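You operate a simulated robot arm through the tools that you are given. There is no shell and no other tool.

You are at the controls of a simulated robot arm. One attempt, no reset.

JOB
Put things in order on the top of the sink bench. At the end: the red block stands where the purple fuse stood; the green pad stands where the orange pad stood; the purple fuse stands where the green pad stood; the silver block stands where the red block stood; the orange pad is in the white tray; whatever was shut is shut again. Leave all else as you found it, and nothing knocked over.

The check looks at the end state, three seconds after you hand in, the way a careful person would. Anything else that was tipped, shoved, dropped, spilled or broken makes it a failure.

ROBOT AND FRAMES
A 6-joint arm with a two-finger parallel gripper, fixed in place. Base frame: the origin is on the floor under the middle of its stand, x ahead of it, y to its left, z up; the work surface is at about z = 0.88. Lengths are in m, angles in degrees, forces in N, time in s.
With the tool pointing down near the work surface it reaches from about 0.36 to 0.76 m from the base axis. Its first joint turns from -66.0 to 66.0 degrees. Payload 2.45 kg.
The tool frame sits at the grasp point between the pads (the TCP): z along the fingers, y along the line on which they close. The tips reach 0.024 m beyond it. Largest opening 0.068 m; finger width 0.017, thickness 0.01; the body of the gripper, 0.04 by 0.07 m, starts 0.041 m behind the TCP.
Orientation is told as [roll, pitch, yaw] about the base's x, y, z axes, in that order, counted from this pose: with the fingers straight down and closing along the base's y, the tool's x points along the base's -x, its y along +y and its z along -z.

CONTROLS
- The arm moves only by the tool nudge_tool. Its argument "rows" is text: rows parted by semicolons, each of 7 numbers parted by spaces: the closure, from 0 (fully open) to 1 (shut), then the shift along the tool's x, y, z in m, then the turn, a rotation vector about the tool's x, y, z in degrees. In form: jaw tx ty tz wx wy wz; .... A call has 1 to 20 rows; each row is the pose to reach, as a shift and turn from the pose commanded when the call began, along the tool's axes at that moment. A row lasts 0.2 s, in which the tool goes at most 0.05 m and 8.6 degrees; a call with a longer step from one row to the next is refused whole, and so is a gripper value outside its range. A pose out of reach is approached as far as the arm can. The call stops where the force on the tool passes 40 N (or 10 N more than at its start, if that is more) or the arm is blocked; 0.2 s more then pass. Each finger travels about 0.108 m/s and halts on what it meets, pressing with about 41 N; the grip force reading is that of the motor and also rises with nothing between the fingers. The clock runs only during rows and for 0.2 s after the last one: add rows that repeat a pose to give the fingers time. It gives the time, the measured TCP pose, the force on the tool (base axes), the opening and the grip force at its end, in the units of the frame above (readings bear some noise), with the torque about the TCP (base axes, N m) and any sound that the robot's microphone picked up.
- Cameras (640 x 400 px; columns grow to the right, rows downward): "scene" is fixed at [0.1702, 0.4355, 1.475]; the picture's right is [-0.63, -0.77, 0.00], its down [-0.40, 0.32, -0.86] and it looks along [0.67, -0.54, -0.51] (base axes); focal length 342 px, centre (320, 200). "wrist" rides on the gripper at [0.084, 0.011, -0.075] in the tool frame; the picture's right is [-0.13, 0.99, 0.00], its down [-0.60, -0.08, -0.79] and it looks along [-0.79, -0.10, 0.61] (tool axes); focal length 251 px, centre (320, 200). There is no depth. A picture from a camera that has moved, and an enlarged one, comes with that camera's place and axes in the base frame and with its lens. The place of the scene camera against the robot may be out by one fixed shift of up to 0.018 m in any direction.
- grab_frame(camera): a new picture of that camera. The clock stands still meanwhile.
- enlarge(camera, box): a new picture of the part [left, top, right, bottom] of that camera's present view, enlarged. The clock stands still meanwhile.
- close_job(): hands the job in; it is judged then, once.

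Places have to be worked out from the pictures, the camera data and where the tool is seen. Open the gripper and draw the arm clear of the work before you hand the job in, unless the task says otherwise.

The tools are called after ">>>" as a command line: name --argument value ..., lists and objects as JSON in quotes. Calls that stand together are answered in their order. nudge_tool: Moves the arm, as the interface text tells. Its arguments: {"type":"object","properties":{"rows":{"type":"string"}},"required":["rows"]} The other tools are called the same way: grab_frame (camera) takes a picture; enlarge (camera, box) takes an enlarged picture of a part of a camera's view; close_job () hands the job in.

At the start:

```text
time_s: 0.0
ee_pos: [0.4487, -0.1468, 1.2271]
tool_rot: [-0.1, 0.0, -0.1]
force: [-0.2, -0.3, 0.6]
ft_torque: [-0.01, -0.01, -0.04]
grip_width: 0.0679
gripper_force: 0.0
```

scene: 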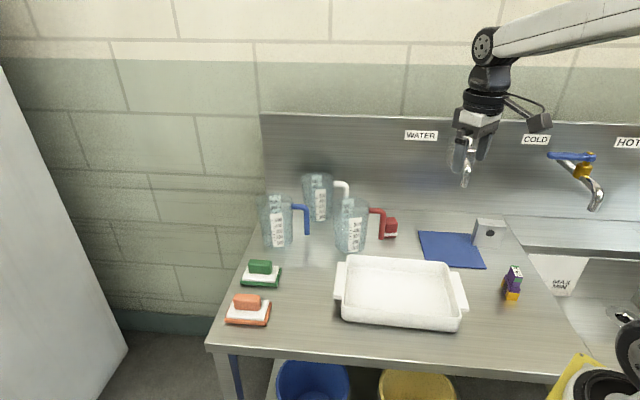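
wrist: 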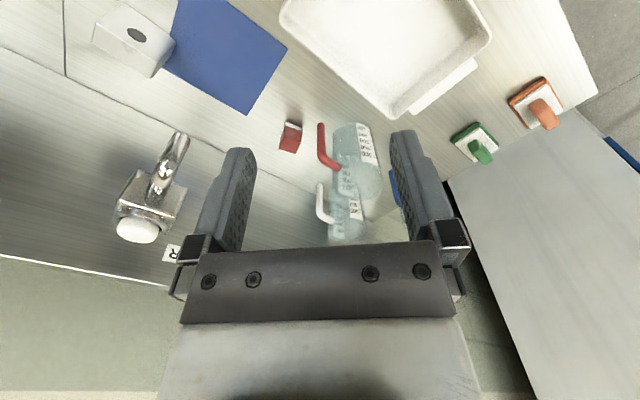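

I start by looking closely at both camera views to identify the objects and their places.

>>> enlarge --camera "scene" --box '[200, 160, 420, 340]'

>>> enlarge --camera "scene" --box '[400, 200, 580, 320]'

>>> grab_frame --camera "wrist"

```text
2.22 times, centred on (310, 250) of scene
camera zoom: at [0.1702, 0.4355, 1.475], right [-0.63, -0.77, 0.0], down [-0.4, 0.32, -0.86], along [0.67, -0.54, -0.51], focal length 761 px, centre (342, 89)
```

zoom: 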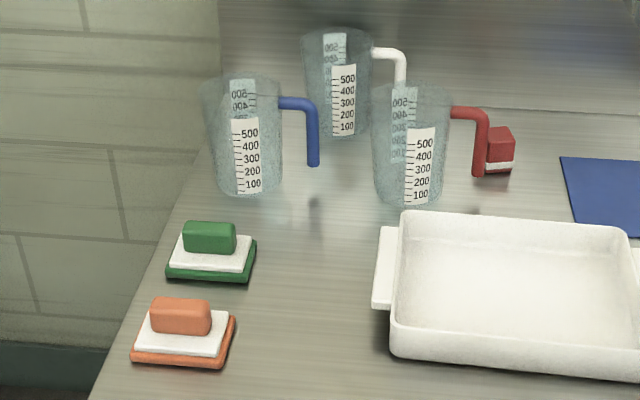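

```text
3.33 times, centred on (490, 260) of scene
camera zoom: at [0.1702, 0.4355, 1.475], right [-0.63, -0.77, 0.0], down [-0.4, 0.32, -0.86], along [0.67, -0.54, -0.51], focal length 1142 px, centre (-247, 0)
```

zoom: 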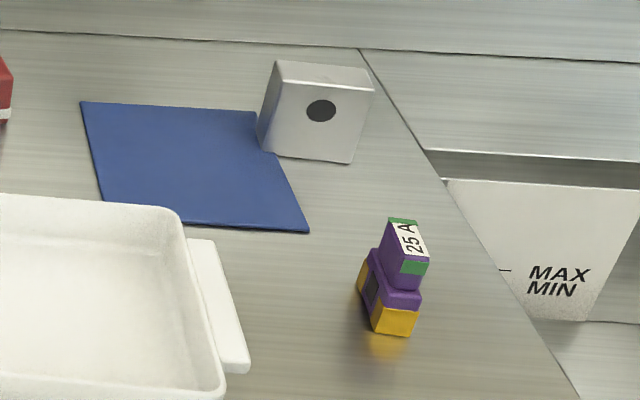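

```text
taken
camera wrist: at [0.3647, -0.1356, 1.3025], right [0.13, 0.99, 0.0], down [0.6, -0.08, 0.79], along [0.79, -0.1, -0.61], focal length 251 px, centre (320, 200)
```

wrist: 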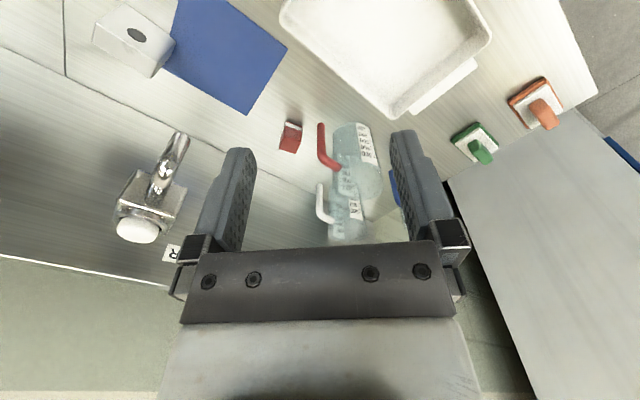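

The wrist camera can already see everything; I enlarge its parts for more precise positions before moving.

>>> enlarge --camera "wrist" --box '[430, 60, 590, 180]'

>>> enlarge --camera "wrist" --box '[240, 90, 400, 210]'

>>> enlarge --camera "wrist" --box '[70, 0, 230, 100]'

>>> enlarge --camera "scene" --box '[490, 255, 540, 310]'

>>> enlarge --camera "scene" --box '[215, 250, 295, 335]'

```text
3.33 times, centred on (510, 120) of wrist
camera zoom: at [0.3647, -0.1356, 1.3025], right [0.13, 0.99, 0.0], down [0.6, -0.08, 0.79], along [0.79, -0.1, -0.61], focal length 838 px, centre (-313, 467)
```

zoom: 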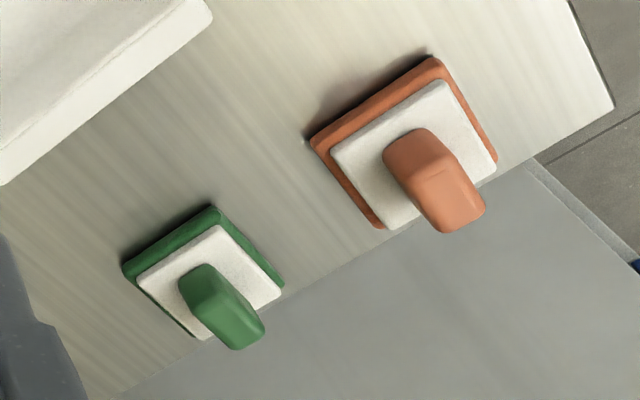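

```text
3.33 times, centred on (320, 150) of wrist
camera zoom: at [0.3647, -0.1356, 1.3025], right [0.13, 0.99, 0.0], down [0.6, -0.08, 0.79], along [0.79, -0.1, -0.61], focal length 838 px, centre (320, 367)
```

zoom: 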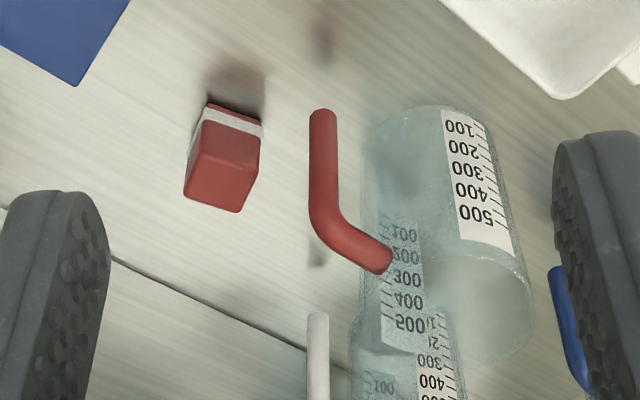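

```text
4.00 times, centred on (150, 50) of wrist
camera zoom: at [0.3647, -0.1356, 1.3025], right [0.13, 0.99, 0.0], down [0.6, -0.08, 0.79], along [0.79, -0.1, -0.61], focal length 1006 px, centre (1000, 800)
```

zoom: 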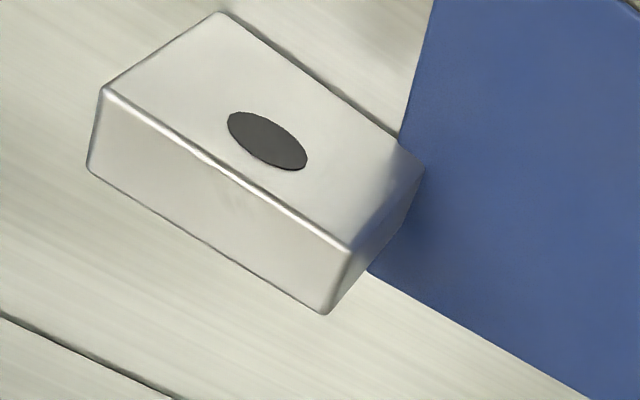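

```text
7.27 times, centred on (515, 282) of scene
camera zoom: at [0.1702, 0.4355, 1.475], right [-0.63, -0.77, 0.0], down [-0.4, 0.32, -0.86], along [0.67, -0.54, -0.51], focal length 2491 px, centre (-1098, -400)
```

zoom: 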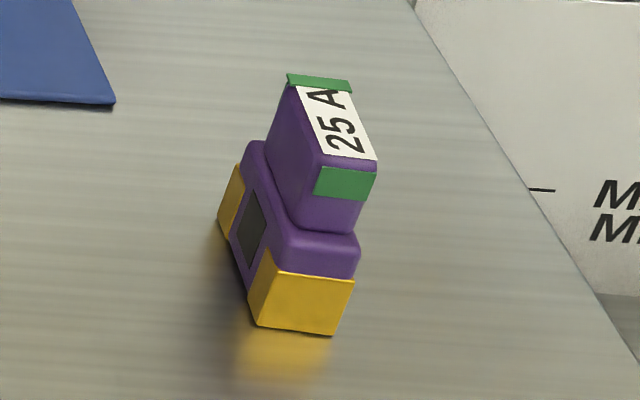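

```text
4.71 times, centred on (255, 292) of scene
camera zoom: at [0.1702, 0.4355, 1.475], right [-0.63, -0.77, 0.0], down [-0.4, 0.32, -0.86], along [0.67, -0.54, -0.51], focal length 1612 px, centre (626, -235)
```

zoom: 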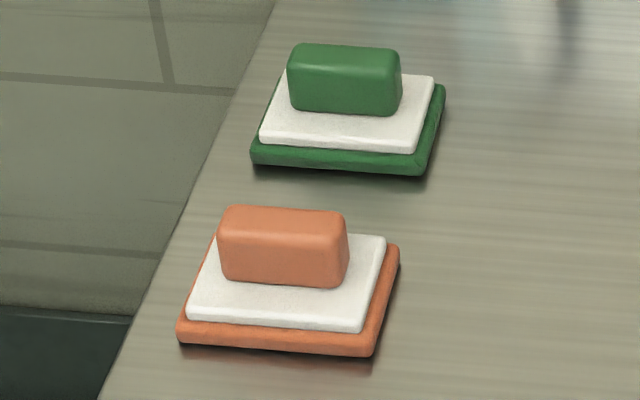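

Estimates so far (base frame): orange pad ≈(0.67,0.22), green ≈(0.75,0.14), red block ≈(0.67,-0.235), silver ≈(0.47,-0.41), fuse ≈(0.335,-0.275). I move the wrist camera to look at the two pads from close, staying high.

>>> nudge_tool --rows "0 -0.008 0.030 0.017 0 0 0; 0 -0.016 0.060 0.034 0 0 0; 0 -0.024 0.090 0.051 0 0 0; 0 -0.032 0.120 0.068 0 0 0; 0 -0.040 0.150 0.085 0 0 0; 0 -0.048 0.180 0.102 0 0 0; 0 -0.056 0.210 0.119 0 0 0; 0 -0.064 0.240 0.136 0 0 0; 0 -0.072 0.270 0.153 0 0 0; 0 -0.080 0.300 0.170 0 0 0; 0 -0.088 0.330 0.187 0 0 0; 0 -0.098 0.357 0.204 0 0 0; 0 -0.098 0.357 0.204 0 0 0"

>>> grab_frame --camera "wrist"

>>> grab_frame --camera "scene"

```text
time_s: 2.8
ee_pos: [0.5457, 0.2127, 1.0234]
tool_rot: [0.0, 0.0, -0.1]
force: [-0.4, 0.4, 0.4]
ft_torque: [-0.02, 0.01, 0.0]
grip_width: 0.068
gripper_force: 0.1
```

```text
taken
camera wrist: at [0.4621, 0.2227, 1.0993], right [0.13, 0.99, 0.0], down [0.6, -0.08, 0.79], along [0.79, -0.1, -0.61], focal length 251 px, centre (320, 200)
```

wrist: 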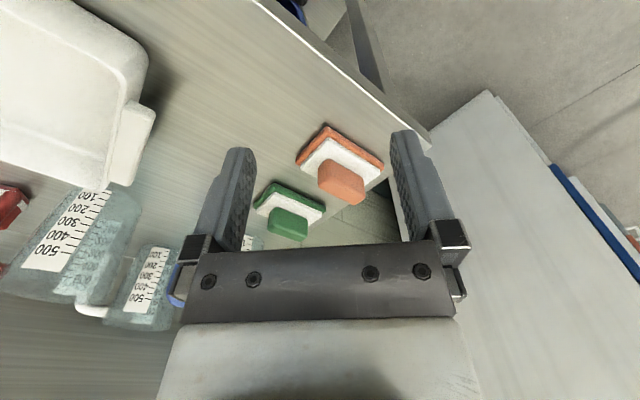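

```text
taken
```

scene: 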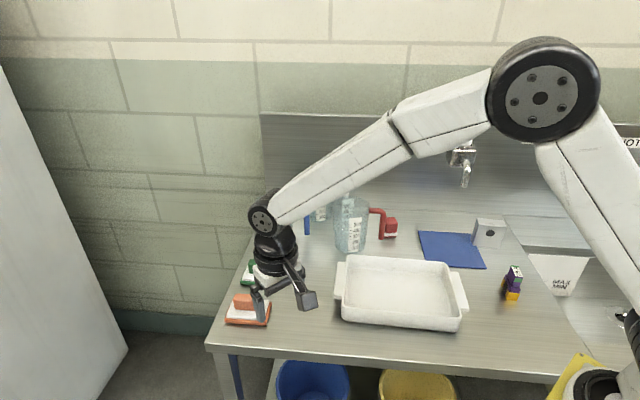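

The pads lie near the left edge of the bench. I enlarge the wrist view on them for sizes and corners.

>>> enlarge --camera "wrist" --box '[240, 110, 400, 250]'

>>> enlarge --camera "wrist" --box '[280, 110, 400, 220]'

```text
2.86 times, centred on (320, 180) of wrist
camera zoom: at [0.4621, 0.2227, 1.0993], right [0.13, 0.99, 0.0], down [0.6, -0.08, 0.79], along [0.79, -0.1, -0.61], focal length 718 px, centre (320, 257)
```

zoom: 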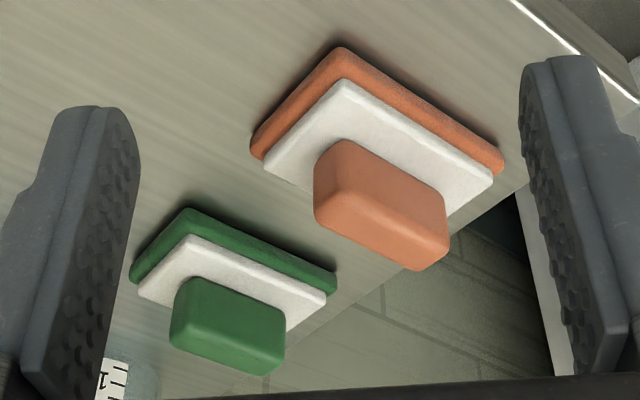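

```text
3.64 times, centred on (340, 165) of wrist
camera zoom: at [0.4621, 0.2227, 1.0993], right [0.13, 0.99, 0.0], down [0.6, -0.08, 0.79], along [0.79, -0.1, -0.61], focal length 914 px, centre (247, 327)
```

zoom: 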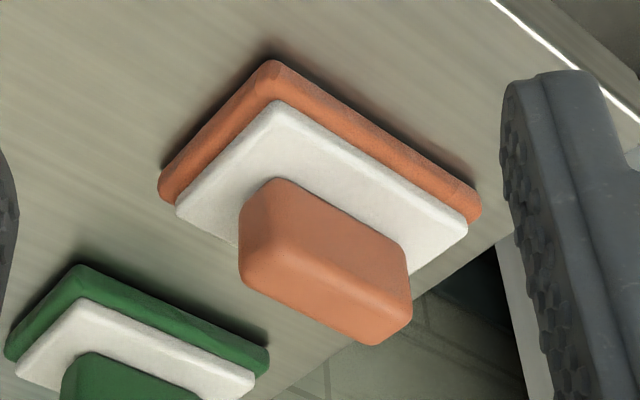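

Orange pad: base about 0.093×0.062, long axis at ~45°, centre ≈(0.679,0.219), handle top ≈0.922. I move above it with yaw +45° so that the fingers straddle the handle's width, then look.

>>> nudge_tool --rows "0 -0.017 0.001 0.005 0 0 -7.5; 0 -0.034 0.002 0.010 0 0 -15; 0 -0.051 0.003 0.015 0 0 -22.5; 0 -0.068 0.004 0.020 0 0 -30; 0 -0.085 0.005 0.025 0 0 -37.5; 0 -0.105 0.006 0.030 0 0 -45; 0 -0.133 0.0065 0.035 0 0 -45; 0 -0.133 0.0065 0.035 0 0 -45"

>>> grab_frame --camera "wrist"

>>> enlarge --camera "wrist" --box '[230, 100, 410, 230]'

```text
time_s: 4.6
ee_pos: [0.6802, 0.2162, 0.9866]
tool_rot: [0.0, 0.1, 45.1]
force: [-0.6, -0.5, -0.3]
ft_torque: [0.01, 0.0, 0.03]
grip_width: 0.0679
gripper_force: 0.1
```

```text
taken
camera wrist: at [0.6127, 0.1644, 1.0629], right [-0.61, 0.79, 0.0], down [0.48, 0.37, 0.79], along [0.63, 0.48, -0.61], focal length 251 px, centre (320, 200)
```

wrist: 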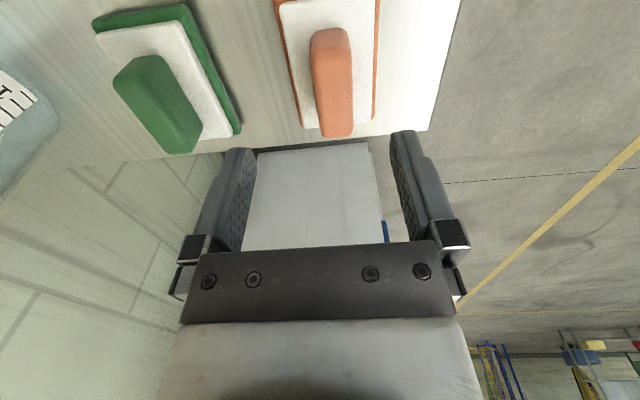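

```text
3.08 times, centred on (320, 165) of wrist
camera zoom: at [0.6127, 0.1644, 1.0629], right [-0.61, 0.79, 0.0], down [0.48, 0.37, 0.79], along [0.63, 0.48, -0.61], focal length 774 px, centre (320, 308)
```

zoom: 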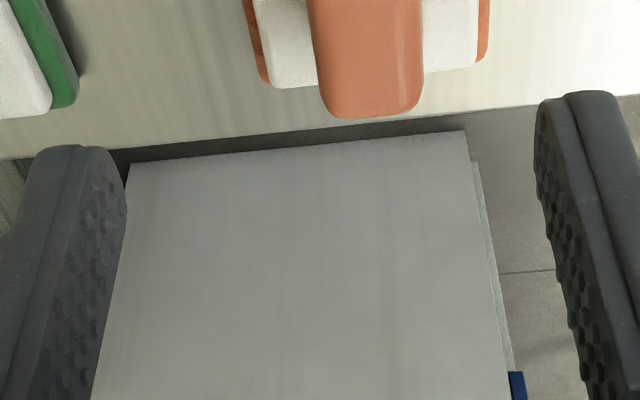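

The handle is ~0.026 wide and sits ~9 mm to the tool's +y side. I back off along the handle axis to see both pads whole.

>>> nudge_tool --rows "0 0.03 0 0 0 0 0; 0 0.06 0 0.002 0 0 0; 0 0.09 0 0.005 0 0 0; 0 0.115 0 0.01 0 0 0; 0 0.115 0 0.01 0 0 0"

>>> grab_frame --camera "wrist"

>>> enlarge --camera "wrist" --box '[250, 110, 400, 230]'

>>> enlarge --camera "wrist" --box '[120, 120, 270, 240]'

```text
time_s: 5.8
ee_pos: [0.599, 0.1361, 0.9784]
tool_rot: [0.0, 0.0, 45.0]
force: [-0.1, 0.0, 0.5]
ft_torque: [-0.03, -0.02, 0.02]
grip_width: 0.068
gripper_force: 0.1
```

```text
taken
camera wrist: at [0.5312, 0.0837, 1.0535], right [-0.61, 0.79, 0.0], down [0.48, 0.37, 0.79], along [0.63, 0.48, -0.61], focal length 251 px, centre (320, 200)
```

wrist: 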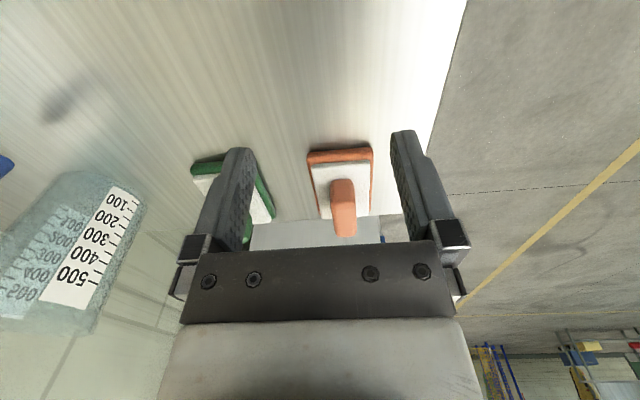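

```text
3.33 times, centred on (325, 170) of wrist
camera zoom: at [0.5312, 0.0837, 1.0535], right [-0.61, 0.79, 0.0], down [0.48, 0.37, 0.79], along [0.63, 0.48, -0.61], focal length 838 px, centre (303, 300)
```

zoom: 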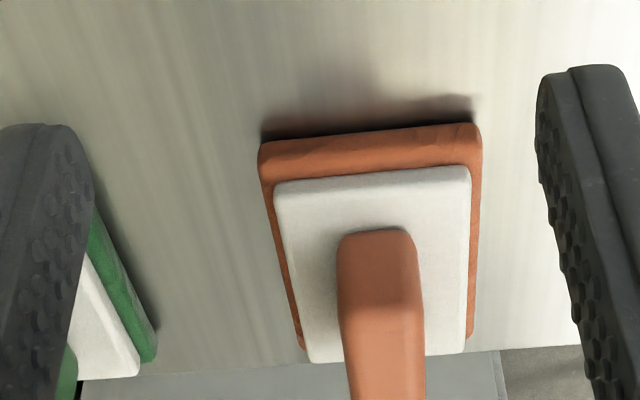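

```text
3.33 times, centred on (195, 180) of wrist
camera zoom: at [0.5312, 0.0837, 1.0535], right [-0.61, 0.79, 0.0], down [0.48, 0.37, 0.79], along [0.63, 0.48, -0.61], focal length 838 px, centre (737, 267)
```

zoom: 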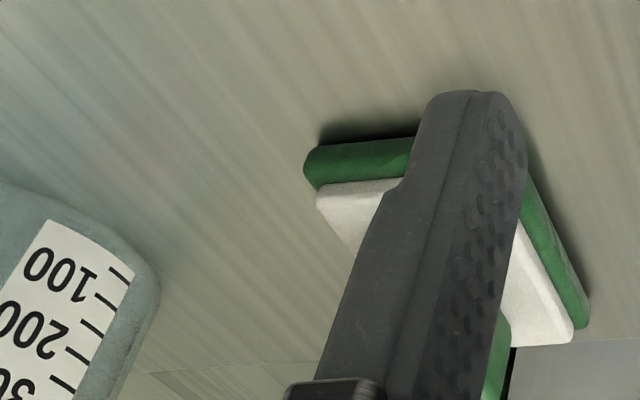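

Orange base centre refined to ≈(0.677,0.221), long axis ≈44–45°, handle ≈0.021 wide, 0.052 long. I move directly over the handle at z 0.96 (tips just above it) and check alignment.

>>> nudge_tool --rows "0 -0.03 0.002 0.002 0 0 0; 0 -0.06 0.004 0.006 0 0 0; 0 -0.09 0.006 0.012 0 0 0; 0 -0.1148 0.0074 0.018 0 0 0; 0 -0.1148 0.0074 0.018 0 0 0"

>>> grab_frame --camera "wrist"

>>> enlarge --camera "scene" --box '[200, 220, 340, 340]'

```text
time_s: 7.0
ee_pos: [0.6741, 0.2242, 0.9582]
tool_rot: [0.0, 0.0, 45.0]
force: [0.1, -1.1, 0.2]
ft_torque: [0.02, -0.02, 0.01]
grip_width: 0.0682
gripper_force: 0.0
```

```text
taken
camera wrist: at [0.6075, 0.1718, 1.0342], right [-0.61, 0.79, 0.0], down [0.48, 0.37, 0.79], along [0.63, 0.48, -0.61], focal length 251 px, centre (320, 200)
```

wrist: 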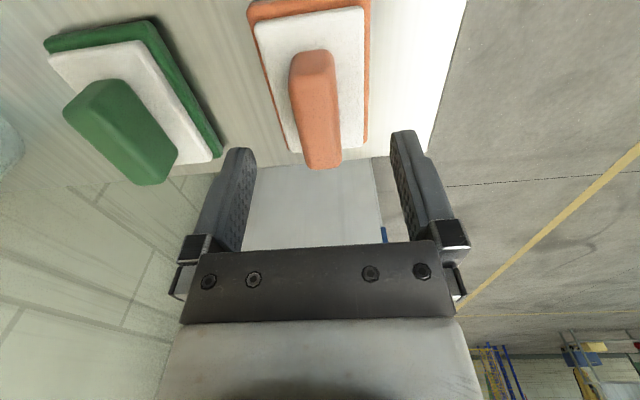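

```text
3.33 times, centred on (270, 280) of scene
camera zoom: at [0.1702, 0.4356, 1.475], right [-0.63, -0.77, 0.0], down [-0.4, 0.32, -0.86], along [0.67, -0.54, -0.51], focal length 1142 px, centre (487, -67)
```

zoom: 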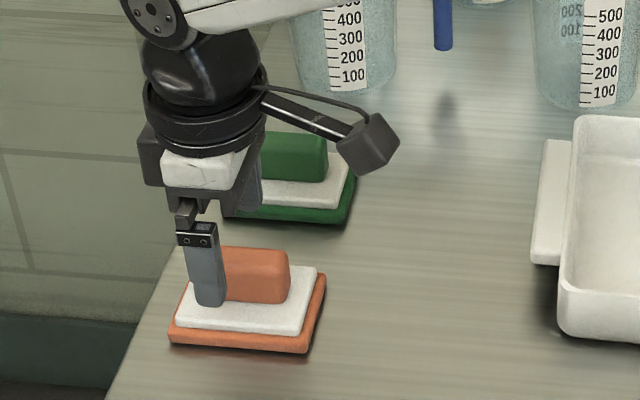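

The handle centre is ≈(0.675,0.2216), about 2 mm to tool −y, with its axis ≈43.3°. I make that small correction, then descend to z≈0.928 so the tips stay just above the white layer, and close.

>>> nudge_tool --rows "0 0.0005 -0.0023 0 0 0 1.7; 0 0.0005 -0.0023 0.01 0 0 1.7; 0 0.0005 -0.0023 0.02 0 0 1.7; 0 0.0005 -0.0023 0.03 0 0 1.7; 0 0.0005 -0.0023 0.03 0 0 1.7"

>>> grab_frame --camera "wrist"

>>> enlarge --camera "scene" --box '[200, 220, 340, 340]'

```text
time_s: 8.2
ee_pos: [0.6755, 0.2204, 0.9291]
tool_rot: [0.1, 0.0, 43.3]
force: [-0.1, -0.1, -0.1]
ft_torque: [-0.05, 0.02, -0.01]
grip_width: 0.068
gripper_force: 0.0
```

```text
taken
camera wrist: at [0.6071, 0.1711, 1.0057], right [-0.59, 0.81, 0.0], down [0.49, 0.36, 0.79], along [0.64, 0.46, -0.61], focal length 251 px, centre (320, 200)
```

wrist: 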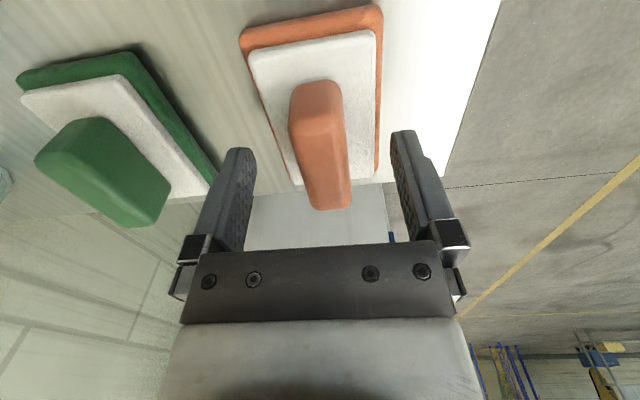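

```text
3.33 times, centred on (270, 280) of scene
camera zoom: at [0.1702, 0.4355, 1.475], right [-0.63, -0.77, 0.0], down [-0.4, 0.32, -0.86], along [0.67, -0.54, -0.51], focal length 1142 px, centre (487, -67)
```

zoom: 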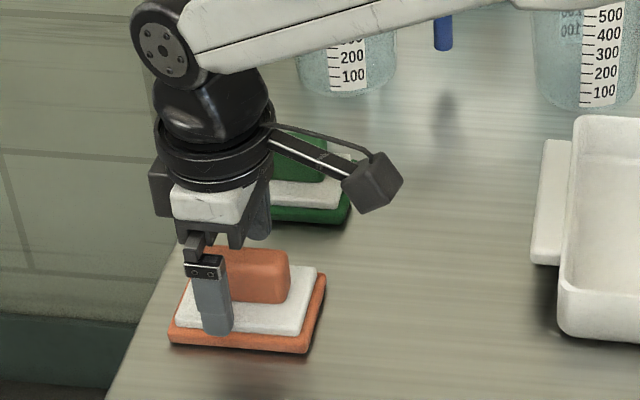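

Wrist view says the handle is centred between the fingers; the scene view hints at an offset along the handle, so I check with a stronger zoom before closing.

>>> enlarge --camera "scene" --box '[220, 260, 300, 330]'

>>> enlarge --camera "wrist" --box '[230, 70, 410, 220]'

```text
5.71 times, centred on (260, 295) of scene
camera zoom: at [0.1702, 0.4355, 1.475], right [-0.63, -0.77, 0.0], down [-0.4, 0.32, -0.86], along [0.67, -0.54, -0.51], focal length 1957 px, centre (663, -343)
```

zoom: 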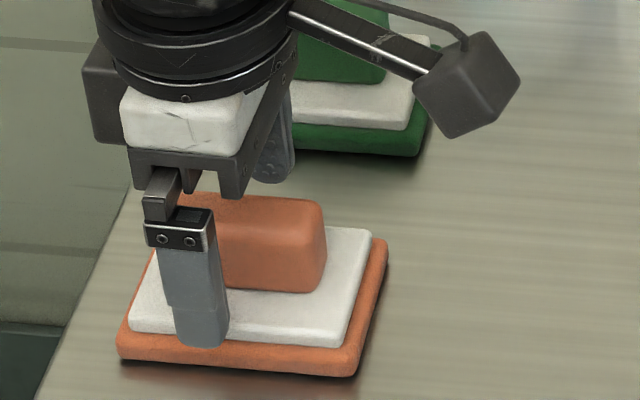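

```text
2.67 times, centred on (320, 145) of wrist
camera zoom: at [0.6071, 0.1711, 1.0057], right [-0.59, 0.81, 0.0], down [0.49, 0.36, 0.79], along [0.64, 0.46, -0.61], focal length 670 px, centre (320, 347)
```

zoom: 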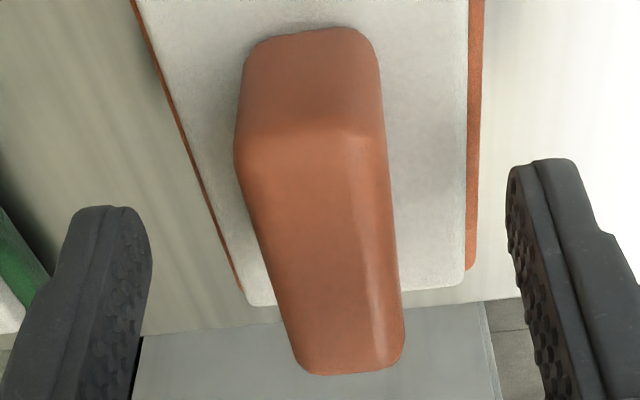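

Alignment across the handle is good (along-handle offset of a few mm is harmless). Closing on the orange handle and then lifting a little.

>>> nudge_tool --rows "1 0 0 0 0 0 0; 1 0 0 0 0 0 0; 1 0 0 0 0 0 0; 1 0 0 0 0 0 0"

>>> grab_frame --camera "wrist"

>>> enlarge --camera "scene" --box '[220, 260, 300, 330]'

```text
time_s: 9.2
ee_pos: [0.6768, 0.2218, 0.9317]
tool_rot: [0.1, 0.0, 43.2]
force: [-0.1, -0.7, 0.5]
ft_torque: [-0.02, -0.01, 0.04]
grip_width: 0.0213
gripper_force: 38.5
```

```text
taken
camera wrist: at [0.6071, 0.1711, 1.0058], right [-0.59, 0.81, 0.0], down [0.49, 0.36, 0.79], along [0.64, 0.46, -0.61], focal length 251 px, centre (320, 200)
```

wrist: 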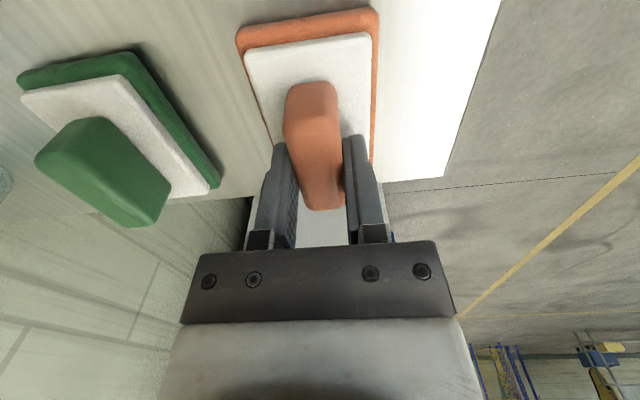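

```text
5.71 times, centred on (260, 295) of scene
camera zoom: at [0.1702, 0.4355, 1.475], right [-0.63, -0.77, 0.0], down [-0.4, 0.32, -0.86], along [0.67, -0.54, -0.51], focal length 1957 px, centre (663, -343)
```

zoom: 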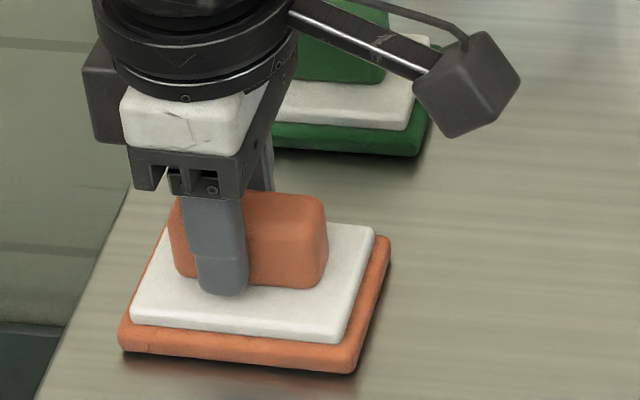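

Grip is firm (width 0.0213, 38.5 N) with the tool at TCP ≈(0.6757,0.2207,0.931), yaw 43.3 — I note this as the reference for the orange spot. I lift straight up.

>>> nudge_tool --rows "1 0 0 -0.01 0 0 0; 1 0 0 -0.025 0 0 0; 1 0 0 -0.045 0 0 0; 1 0 0 -0.07 0 0 0; 1 0 0 -0.095 0 0 0; 1 0 0 -0.11 0 0 0; 1 0 0 -0.11 0 0 0"

>>> grab_frame --camera "scene"

>>> grab_frame --camera "wrist"

```text
time_s: 10.8
ee_pos: [0.6752, 0.2207, 1.0405]
tool_rot: [0.0, 0.0, 43.3]
force: [0.3, 0.6, 0.2]
ft_torque: [-0.03, 0.0, -0.01]
grip_width: 0.0
gripper_force: 23.7
```

```text
taken
```

scene: 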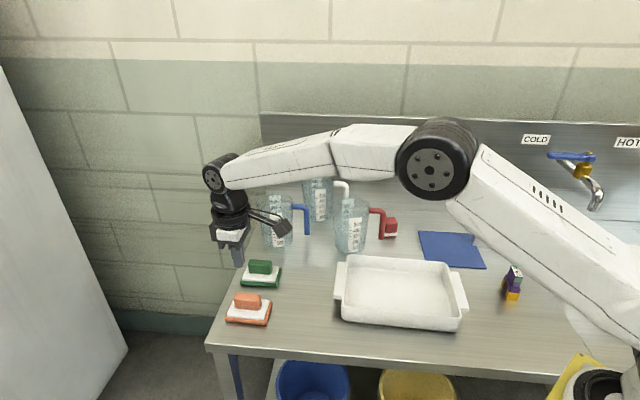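

```text
taken
camera wrist: at [0.6063, 0.1714, 1.1158], right [-0.59, 0.81, 0.0], down [0.49, 0.36, 0.79], along [0.64, 0.46, -0.61], focal length 251 px, centre (320, 200)
```

wrist: 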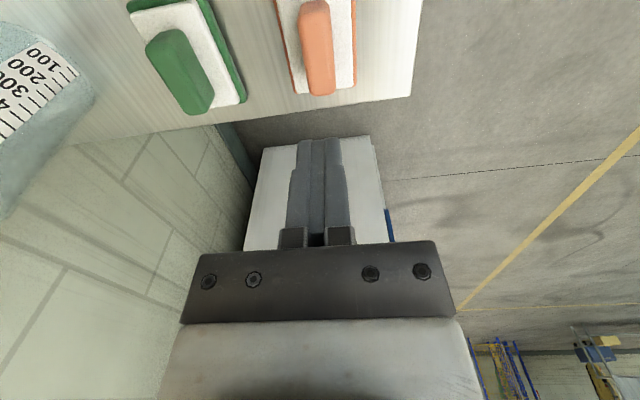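

The orange pad slipped out of the grip on lifting — the gripper is shut empty, and the pad appears still in place. I check closely whether it moved.

>>> enlarge --camera "scene" --box '[215, 250, 295, 335]'

>>> enlarge --camera "wrist" --box '[240, 0, 400, 110]'

```text
4.71 times, centred on (255, 292) of scene
camera zoom: at [0.1702, 0.4355, 1.475], right [-0.63, -0.77, 0.0], down [-0.4, 0.32, -0.86], along [0.67, -0.54, -0.51], focal length 1612 px, centre (626, -235)
```

zoom: 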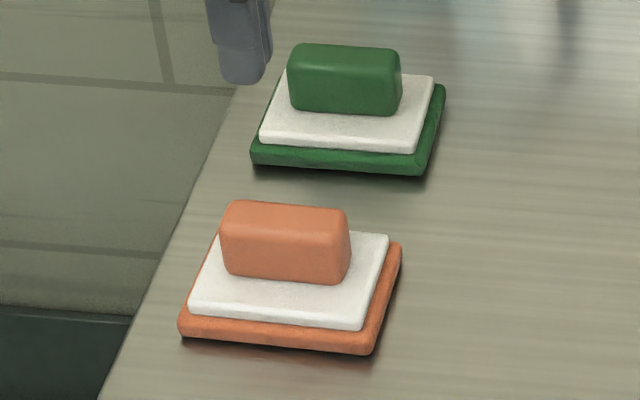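

```text
3.64 times, centred on (320, 55) of wrist
camera zoom: at [0.6063, 0.1714, 1.1158], right [-0.59, 0.81, 0.0], down [0.49, 0.36, 0.79], along [0.64, 0.46, -0.61], focal length 914 px, centre (320, 727)
```

zoom: 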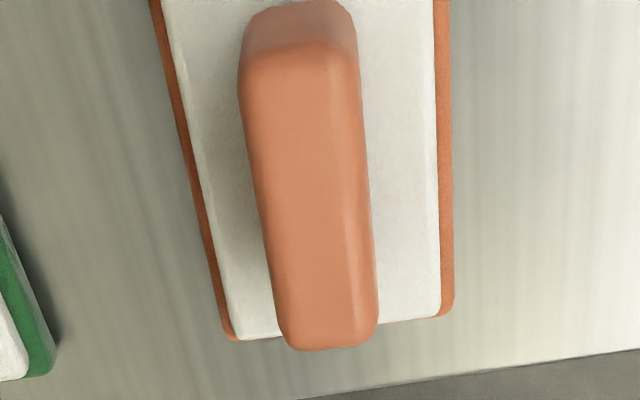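

The pad is still in its place (shift ≲2 mm), upright. I will re-grasp better centred and deeper, then lift very slowly while watching the grip width.

>>> nudge_tool --rows "0 0.0036 0 0 0 0 0.8; 0 0.0036 0 0.02 0 0 0.8; 0 0.0036 0 0.045 0 0 0.8; 0 0.0036 0 0.07 0 0 0.8; 0 0.0036 0 0.09 0 0 0.8; 0 0.0036 0 0.10 0 0 0.8; 0 0.0036 0 0.106 0 0 0.8; 0 0.0036 0 0.106 0 0 0.8"

>>> enlarge --camera "wrist" --box '[230, 70, 410, 220]'

>>> enlarge --camera "scene" --box '[220, 260, 300, 330]'

```text
time_s: 12.6
ee_pos: [0.6714, 0.2181, 0.9331]
tool_rot: [-0.1, -0.1, 42.4]
force: [-0.6, 0.4, -0.3]
ft_torque: [-0.05, -0.02, 0.02]
grip_width: 0.0683
gripper_force: 0.2
```

```text
2.67 times, centred on (320, 145) of wrist
camera zoom: at [0.6022, 0.169, 1.0093], right [-0.57, 0.82, 0.0], down [0.5, 0.35, 0.79], along [0.65, 0.46, -0.61], focal length 670 px, centre (320, 347)
```

zoom: 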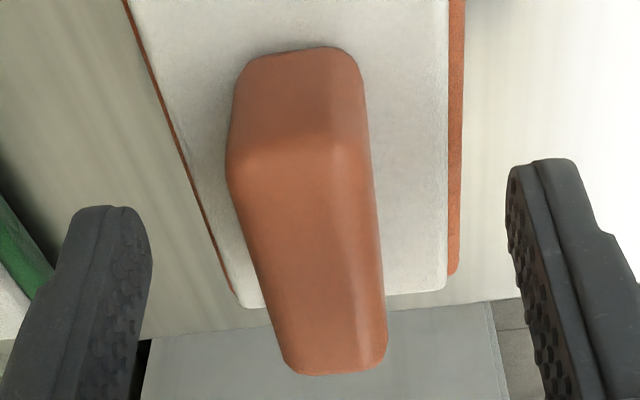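

```text
5.71 times, centred on (260, 295) of scene
camera zoom: at [0.1702, 0.4355, 1.475], right [-0.63, -0.77, 0.0], down [-0.4, 0.32, -0.86], along [0.67, -0.54, -0.51], focal length 1957 px, centre (663, -343)
```

zoom: 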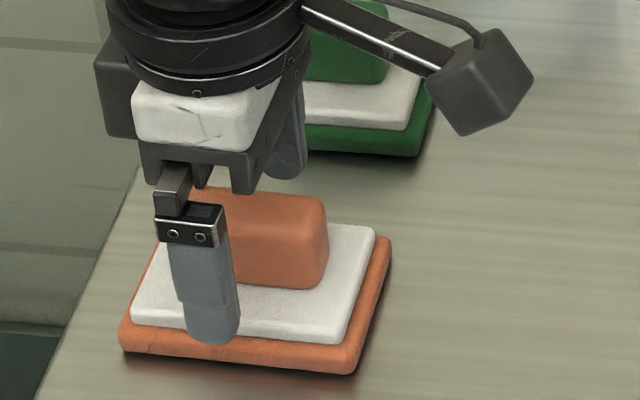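

Now I descend in small steps to find contact with the pad's white layer by force.

>>> nudge_tool --rows "0 0.002 -0.001 0.003 0 0 0; 0 0.002 -0.001 0.006 0 0 0; 0 0.002 -0.001 0.006 0 0 0"

>>> nudge_tool --rows "0 0 0 0.0015 0 0 0; 0 0 0 0.003 0 0 0; 0 0 0 0.003 0 0 0"

```text
time_s: 13.4
ee_pos: [0.6722, 0.2145, 0.9274]
tool_rot: [0.0, -0.1, 42.5]
force: [-0.4, -0.5, 0.0]
ft_torque: [-0.01, 0.02, 0.0]
grip_width: 0.068
gripper_force: 0.0
```

```text
time_s: 14.2
ee_pos: [0.6724, 0.2147, 0.9235]
tool_rot: [0.1, 0.0, 42.5]
force: [0.4, 0.2, 0.2]
ft_torque: [-0.02, -0.06, -0.02]
grip_width: 0.0683
gripper_force: 0.1
```

No contact since the open fingers are just outside the pad's edges. I rise a little, half-close to ~0.032 so the tips are over the white layer, and then feel downward.

>>> nudge_tool --rows "0 0 0 -0.004 0 0 0; 0 0 0 -0.009 0 0 0; 0.53 0 0 -0.009 0 0 0; 0.53 0 0 -0.009 0 0 0; 0.53 0 0 -0.009 0 0 0"

>>> nudge_tool --rows "0.53 0 0 0.002 0 0 0; 0.53 0 0 0.004 0 0 0; 0.53 0 0 0.006 0 0 0; 0.53 0 0 0.006 0 0 0"

>>> enlarge --camera "wrist" --box '[230, 70, 410, 220]'

```text
time_s: 15.4
ee_pos: [0.6708, 0.2154, 0.9338]
tool_rot: [0.0, 0.0, 42.4]
force: [-0.4, 0.2, 0.2]
ft_torque: [0.03, -0.01, 0.0]
grip_width: 0.0317
gripper_force: 0.1
```

```text
time_s: 16.4
ee_pos: [0.6719, 0.2159, 0.9281]
tool_rot: [0.0, 0.0, 42.5]
force: [-0.2, -0.2, 1.0]
ft_torque: [0.01, -0.02, 0.0]
grip_width: 0.0317
gripper_force: 0.1
```

```text
2.67 times, centred on (320, 145) of wrist
camera zoom: at [0.6021, 0.1665, 1.0033], right [-0.57, 0.82, 0.0], down [0.5, 0.35, 0.79], along [0.65, 0.46, -0.61], focal length 670 px, centre (320, 347)
```

zoom: 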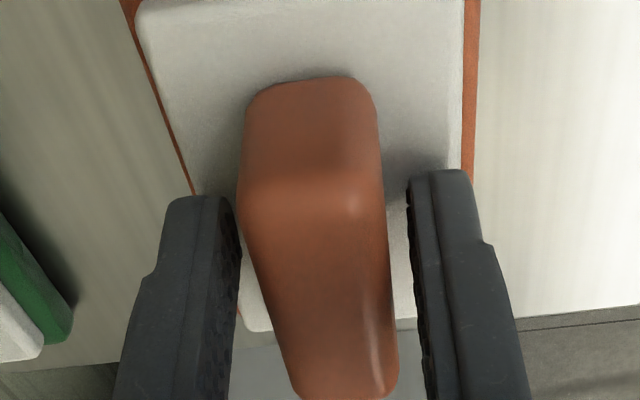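

No contact yet at TCP 0.928; I feel further down.

>>> nudge_tool --rows "0.53 0 0 0.001 0 0 0; 0.53 0 0 0.002 0 0 0; 0.53 0 0 0.003 0 0 0; 0.53 0 0 0.003 0 0 0"

>>> nudge_tool --rows "0.53 0 0 0.001 0 0 0; 0.53 0 0 0.002 0 0 0; 0.53 0 0 0.003 0 0 0; 0.53 0 0 0.003 0 0 0"

```text
time_s: 17.4
ee_pos: [0.6714, 0.2158, 0.925]
tool_rot: [0.0, 0.0, 42.4]
force: [-1.3, 0.2, 0.7]
ft_torque: [-0.02, 0.0, -0.02]
grip_width: 0.032
gripper_force: 0.0
```

```text
time_s: 18.4
ee_pos: [0.6727, 0.2152, 0.9247]
tool_rot: [-0.2, -0.2, 42.5]
force: [-5.7, -2.7, 19.0]
ft_torque: [-0.06, 0.23, 0.03]
grip_width: 0.0321
gripper_force: 0.0
```

Contact with the white layer at TCP z≈0.9245 (tips ≈0.900). I back off 1.5 mm, close, and check the grip.

>>> nudge_tool --rows "0.53 0 -0.001 -0.0025 0 0 0; 0.53 0 -0.001 -0.0025 0 0 0; 0.8 0 -0.001 -0.0025 0 0 0; 1 0 -0.001 -0.0025 0 0 0; 1 0 -0.001 -0.0025 0 0 0; 1 0 -0.001 -0.0025 0 0 0; 1 0 -0.001 -0.0025 0 0 0"

>>> enlarge --camera "wrist" --box '[230, 70, 410, 220]'

```text
time_s: 20.0
ee_pos: [0.6729, 0.2148, 0.9246]
tool_rot: [0.1, 0.0, 42.6]
force: [0.4, 0.6, 2.1]
ft_torque: [0.02, -0.08, 0.05]
grip_width: 0.0212
gripper_force: 38.7
```

```text
2.67 times, centred on (320, 145) of wrist
camera zoom: at [0.603, 0.1656, 0.9997], right [-0.57, 0.82, 0.0], down [0.5, 0.35, 0.79], along [0.65, 0.46, -0.61], focal length 670 px, centre (320, 347)
```

zoom: 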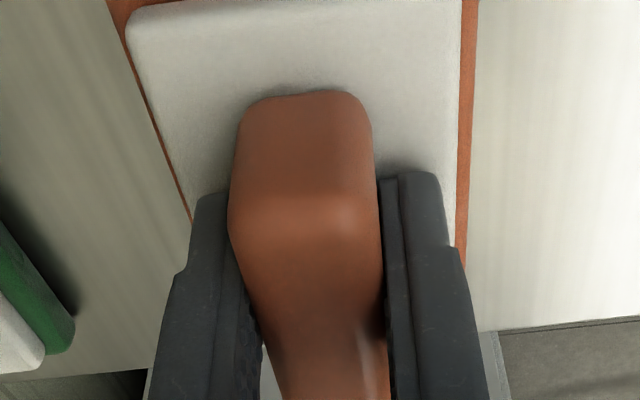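

Width 0.0212 with 38.7 N. I lift very slowly by 6 mm and read the grip and force.

>>> nudge_tool --rows "1 0 0 -0.001 0 0 0; 1 0 0 -0.002 0 0 0; 1 0 0 -0.003 0 0 0; 1 0 0 -0.004 0 0 0; 1 0 0 -0.005 0 0 0; 1 0 0 -0.006 0 0 0; 1 0 0 -0.006 0 0 0"

>>> enlarge --camera "scene" --box '[220, 260, 300, 330]'

>>> enlarge --camera "wrist" --box '[230, 70, 410, 220]'

```text
time_s: 21.6
ee_pos: [0.6725, 0.215, 0.9305]
tool_rot: [0.0, 0.0, 42.5]
force: [1.2, -0.6, -0.4]
ft_torque: [-0.02, -0.03, 0.0]
grip_width: 0.0212
gripper_force: 37.8
```

```text
5.71 times, centred on (260, 295) of scene
camera zoom: at [0.1702, 0.4355, 1.475], right [-0.63, -0.77, 0.0], down [-0.4, 0.32, -0.86], along [0.67, -0.54, -0.51], focal length 1957 px, centre (663, -343)
```

zoom: 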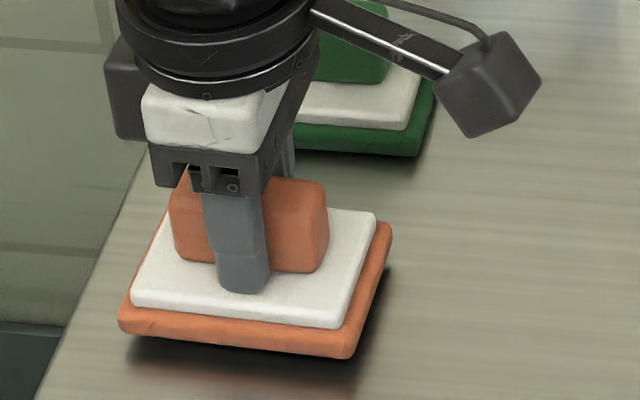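

```text
2.67 times, centred on (320, 145) of wrist
camera zoom: at [0.6028, 0.1657, 1.0057], right [-0.57, 0.82, 0.0], down [0.5, 0.35, 0.79], along [0.65, 0.46, -0.61], focal length 670 px, centre (320, 347)
```

zoom: 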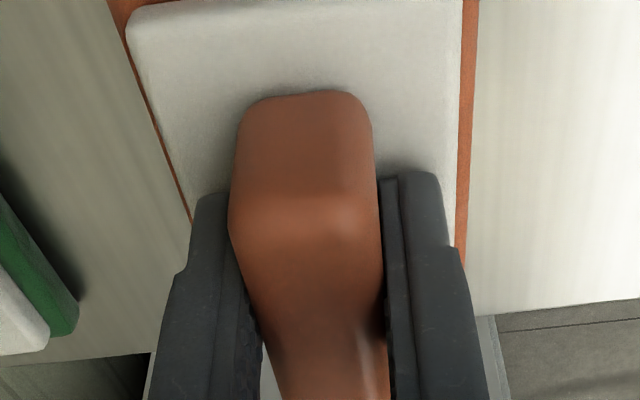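

The pad is off the bench and held. I continue lifting slowly to clear height.

>>> nudge_tool --rows "1 0 0 -0.002 0 0 0; 1 0 0 -0.004 0 0 0; 1 0 0 -0.007 0 0 0; 1 0 0 -0.01 0 0 0; 1 0 0 -0.014 0 0 0; 1 0 0 -0.018 0 0 0; 1 0 0 -0.022 0 0 0; 1 0 0 -0.026 0 0 0; 1 0 0 -0.030 0 0 0; 1 0 0 -0.034 0 0 0; 1 0 0 -0.038 0 0 0; 1 0 0 -0.042 0 0 0; 1 0 0 -0.046 0 0 0; 1 0 0 -0.050 0 0 0; 1 0 0 -0.054 0 0 0; 1 0 0 -0.058 0 0 0; 1 0 0 -0.062 0 0 0; 1 0 0 -0.064 0 0 0; 1 0 0 -0.065 0 0 0; 1 0 0 -0.065 0 0 0"

>>> grab_frame --camera "scene"

>>> grab_frame --camera "wrist"

```text
time_s: 25.8
ee_pos: [0.6735, 0.2155, 0.9947]
tool_rot: [0.0, 0.0, 42.6]
force: [-0.7, -0.4, -0.6]
ft_torque: [0.01, 0.04, 0.05]
grip_width: 0.0211
gripper_force: 38.0
```

```text
taken
```

scene: 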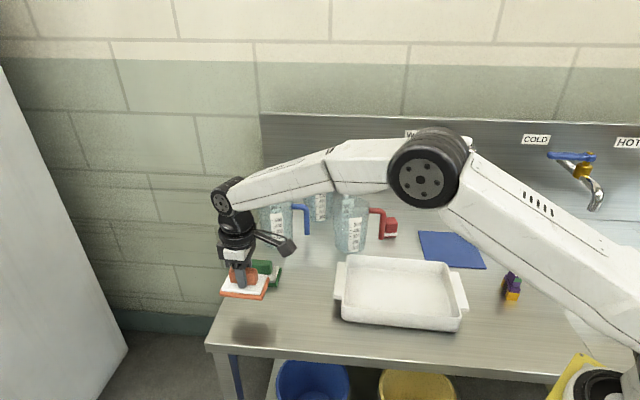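

```text
taken
camera wrist: at [0.6037, 0.1667, 1.0705], right [-0.57, 0.82, 0.0], down [0.5, 0.35, 0.79], along [0.65, 0.46, -0.61], focal length 251 px, centre (320, 200)
```

wrist: 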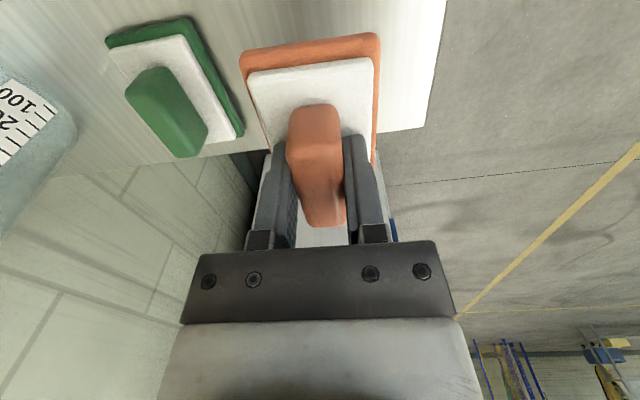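

Held well (width 0.0211). I carry it smoothly to above the tray centre (≈(0.49,−0.072)) while rising a bit.

>>> nudge_tool --rows "1 0.0033 -0.0009 -0.003 0 0 0; 1 0.0099 -0.0026 -0.007 0 0 0; 1 0.0230 -0.0062 -0.011 0 0 0; 1 0.0395 -0.0106 -0.015 0 0 0; 1 0.0592 -0.0158 -0.019 0 0 0; 1 0.0789 -0.0211 -0.023 0 0 0; 1 0.0986 -0.0264 -0.027 0 0 0; 1 0.1184 -0.0317 -0.030 0 0 0; 1 0.1381 -0.0370 -0.033 0 0 0; 1 0.1578 -0.0422 -0.035 0 0 0; 1 0.1776 -0.0475 -0.035 0 0 0; 1 0.1973 -0.0528 -0.035 0 0 0; 1 0.2170 -0.0581 -0.035 0 0 0; 1 0.2367 -0.0634 -0.035 0 0 0; 1 0.2565 -0.0686 -0.035 0 0 0; 1 0.2762 -0.0739 -0.035 0 0 0; 1 0.2959 -0.0792 -0.035 0 0 0; 1 0.3124 -0.0836 -0.035 0 0 0; 1 0.3239 -0.0867 -0.035 0 0 0; 1 0.3288 -0.088 -0.035 0 0 0"

>>> grab_frame --camera "scene"

>>> grab_frame --camera "wrist"

```text
time_s: 30.0
ee_pos: [0.4907, -0.0731, 1.0294]
tool_rot: [0.0, -0.1, 42.5]
force: [0.6, 0.0, -0.8]
ft_torque: [0.0, 0.0, 0.0]
grip_width: 0.0211
gripper_force: 38.1
```

```text
taken
```

scene: 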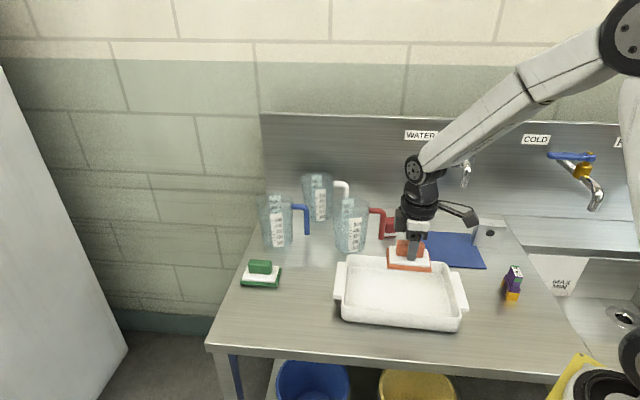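

```text
taken
camera wrist: at [0.4205, -0.1219, 1.1063], right [-0.57, 0.82, 0.0], down [0.5, 0.35, 0.79], along [0.65, 0.46, -0.61], focal length 251 px, centre (320, 200)
```

wrist: 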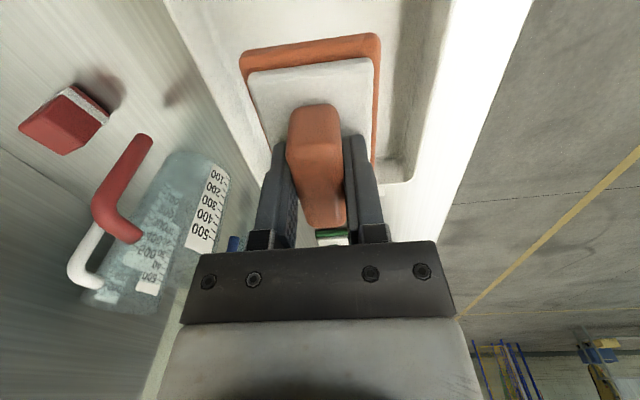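

Over the tray centre by projection. I zoom the wrist view to verify the tray's walls relative to the pad before lowering.

>>> enlarge --camera "wrist" --box '[160, 0, 560, 250]'

>>> enlarge --camera "scene" --box '[320, 220, 480, 340]'

```text
1.60 times, centred on (360, 125) of wrist
camera zoom: at [0.4205, -0.1219, 1.1063], right [-0.57, 0.82, 0.0], down [0.5, 0.35, 0.79], along [0.65, 0.46, -0.61], focal length 402 px, centre (256, 320)
```

zoom: 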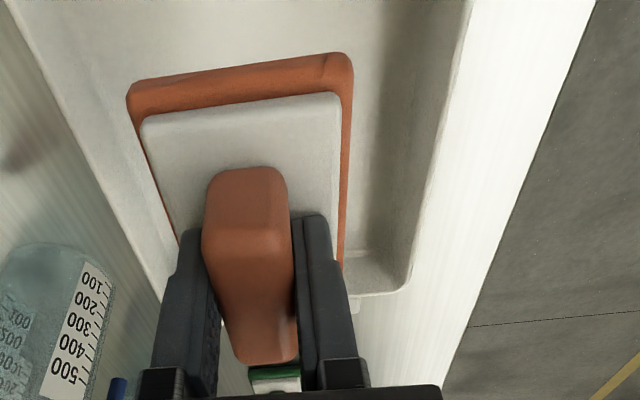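

```text
3.33 times, centred on (400, 280) of scene
camera zoom: at [0.1702, 0.4355, 1.475], right [-0.63, -0.77, 0.0], down [-0.4, 0.32, -0.86], along [0.67, -0.54, -0.51], focal length 1142 px, centre (53, -67)
```

zoom: 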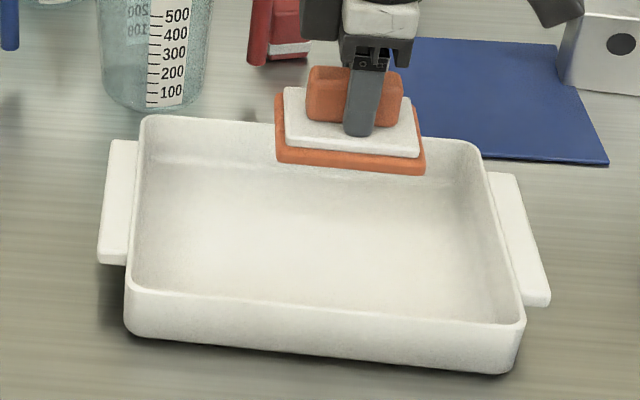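

The pad is well within the tray outline. I lower to just above the tray floor.

>>> nudge_tool --rows "1 0 0 0.003 0 0 0; 1 0 0 0.010 0 0 0; 1 0 0 0.020 0 0 0; 1 0 0 0.030 0 0 0; 1 0 0 0.040 0 0 0; 1 0 0 0.050 0 0 0; 1 0 0 0.060 0 0 0; 1 0 0 0.068 0 0 0; 1 0 0 0.075 0 0 0; 1 0 0 0.080 0 0 0; 1 0 0 0.083 0 0 0; 1 0 0 0.085 0 0 0; 1 0 0 0.085 0 0 0"

>>> enlarge --camera "scene" --box '[320, 220, 480, 340]'

```text
time_s: 32.8
ee_pos: [0.4907, -0.0718, 0.9456]
tool_rot: [0.0, 0.0, 42.5]
force: [0.2, -0.9, -0.6]
ft_torque: [-0.03, -0.03, 0.0]
grip_width: 0.0213
gripper_force: 38.9
```

```text
3.33 times, centred on (400, 280) of scene
camera zoom: at [0.1702, 0.4355, 1.475], right [-0.63, -0.77, 0.0], down [-0.4, 0.32, -0.86], along [0.67, -0.54, -0.51], focal length 1142 px, centre (53, -67)
```

zoom: 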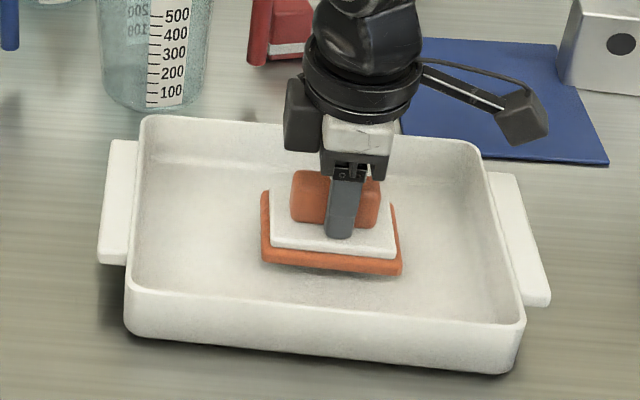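

Now slow lowering with small steps until the force shows contact with the tray floor.

>>> nudge_tool --rows "1 0 0 0.002 0 0 0; 1 0 0 0.004 0 0 0; 1 0 0 0.006 0 0 0; 1 0 0 0.006 0 0 0"

>>> nudge_tool --rows "1 0 0 0.001 0 0 0; 1 0 0 0.002 0 0 0; 1 0 0 0.003 0 0 0; 1 0 0 0.003 0 0 0"

```text
time_s: 33.8
ee_pos: [0.4904, -0.0711, 0.9393]
tool_rot: [0.0, 0.0, 42.5]
force: [-0.3, 0.3, -2.4]
ft_torque: [0.0, 0.0, -0.01]
grip_width: 0.0215
gripper_force: 38.5
```

```text
time_s: 34.8
ee_pos: [0.4906, -0.0715, 0.9371]
tool_rot: [-0.1, 0.0, 42.5]
force: [1.2, -0.2, -0.3]
ft_torque: [-0.03, 0.0, -0.01]
grip_width: 0.021
gripper_force: 38.1
```

>>> nudge_tool --rows "1 0 0 0.001 0 0 0; 1 0 0 0.002 0 0 0; 1 0 0 0.003 0 0 0; 1 0 0 0.003 0 0 0"

>>> enlarge --camera "scene" --box '[360, 230, 450, 310]'

```text
time_s: 35.8
ee_pos: [0.4896, -0.0725, 0.9331]
tool_rot: [0.0, 0.0, 42.5]
force: [-0.3, -0.1, -0.6]
ft_torque: [0.0, 0.02, -0.01]
grip_width: 0.0212
gripper_force: 38.2
```

```text
5.00 times, centred on (405, 270) of scene
camera zoom: at [0.1702, 0.4355, 1.475], right [-0.63, -0.77, 0.0], down [-0.4, 0.32, -0.86], along [0.67, -0.54, -0.51], focal length 1712 px, centre (-105, -150)
```

zoom: 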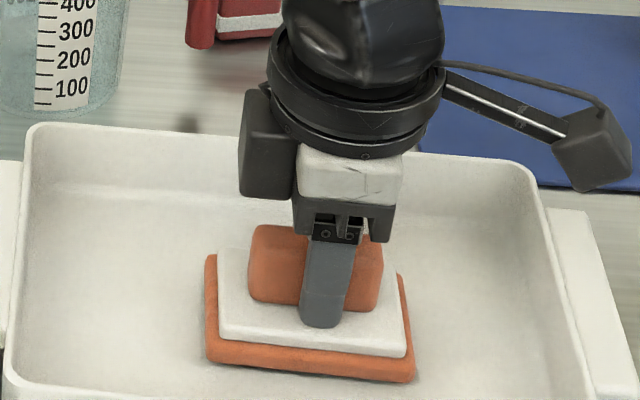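

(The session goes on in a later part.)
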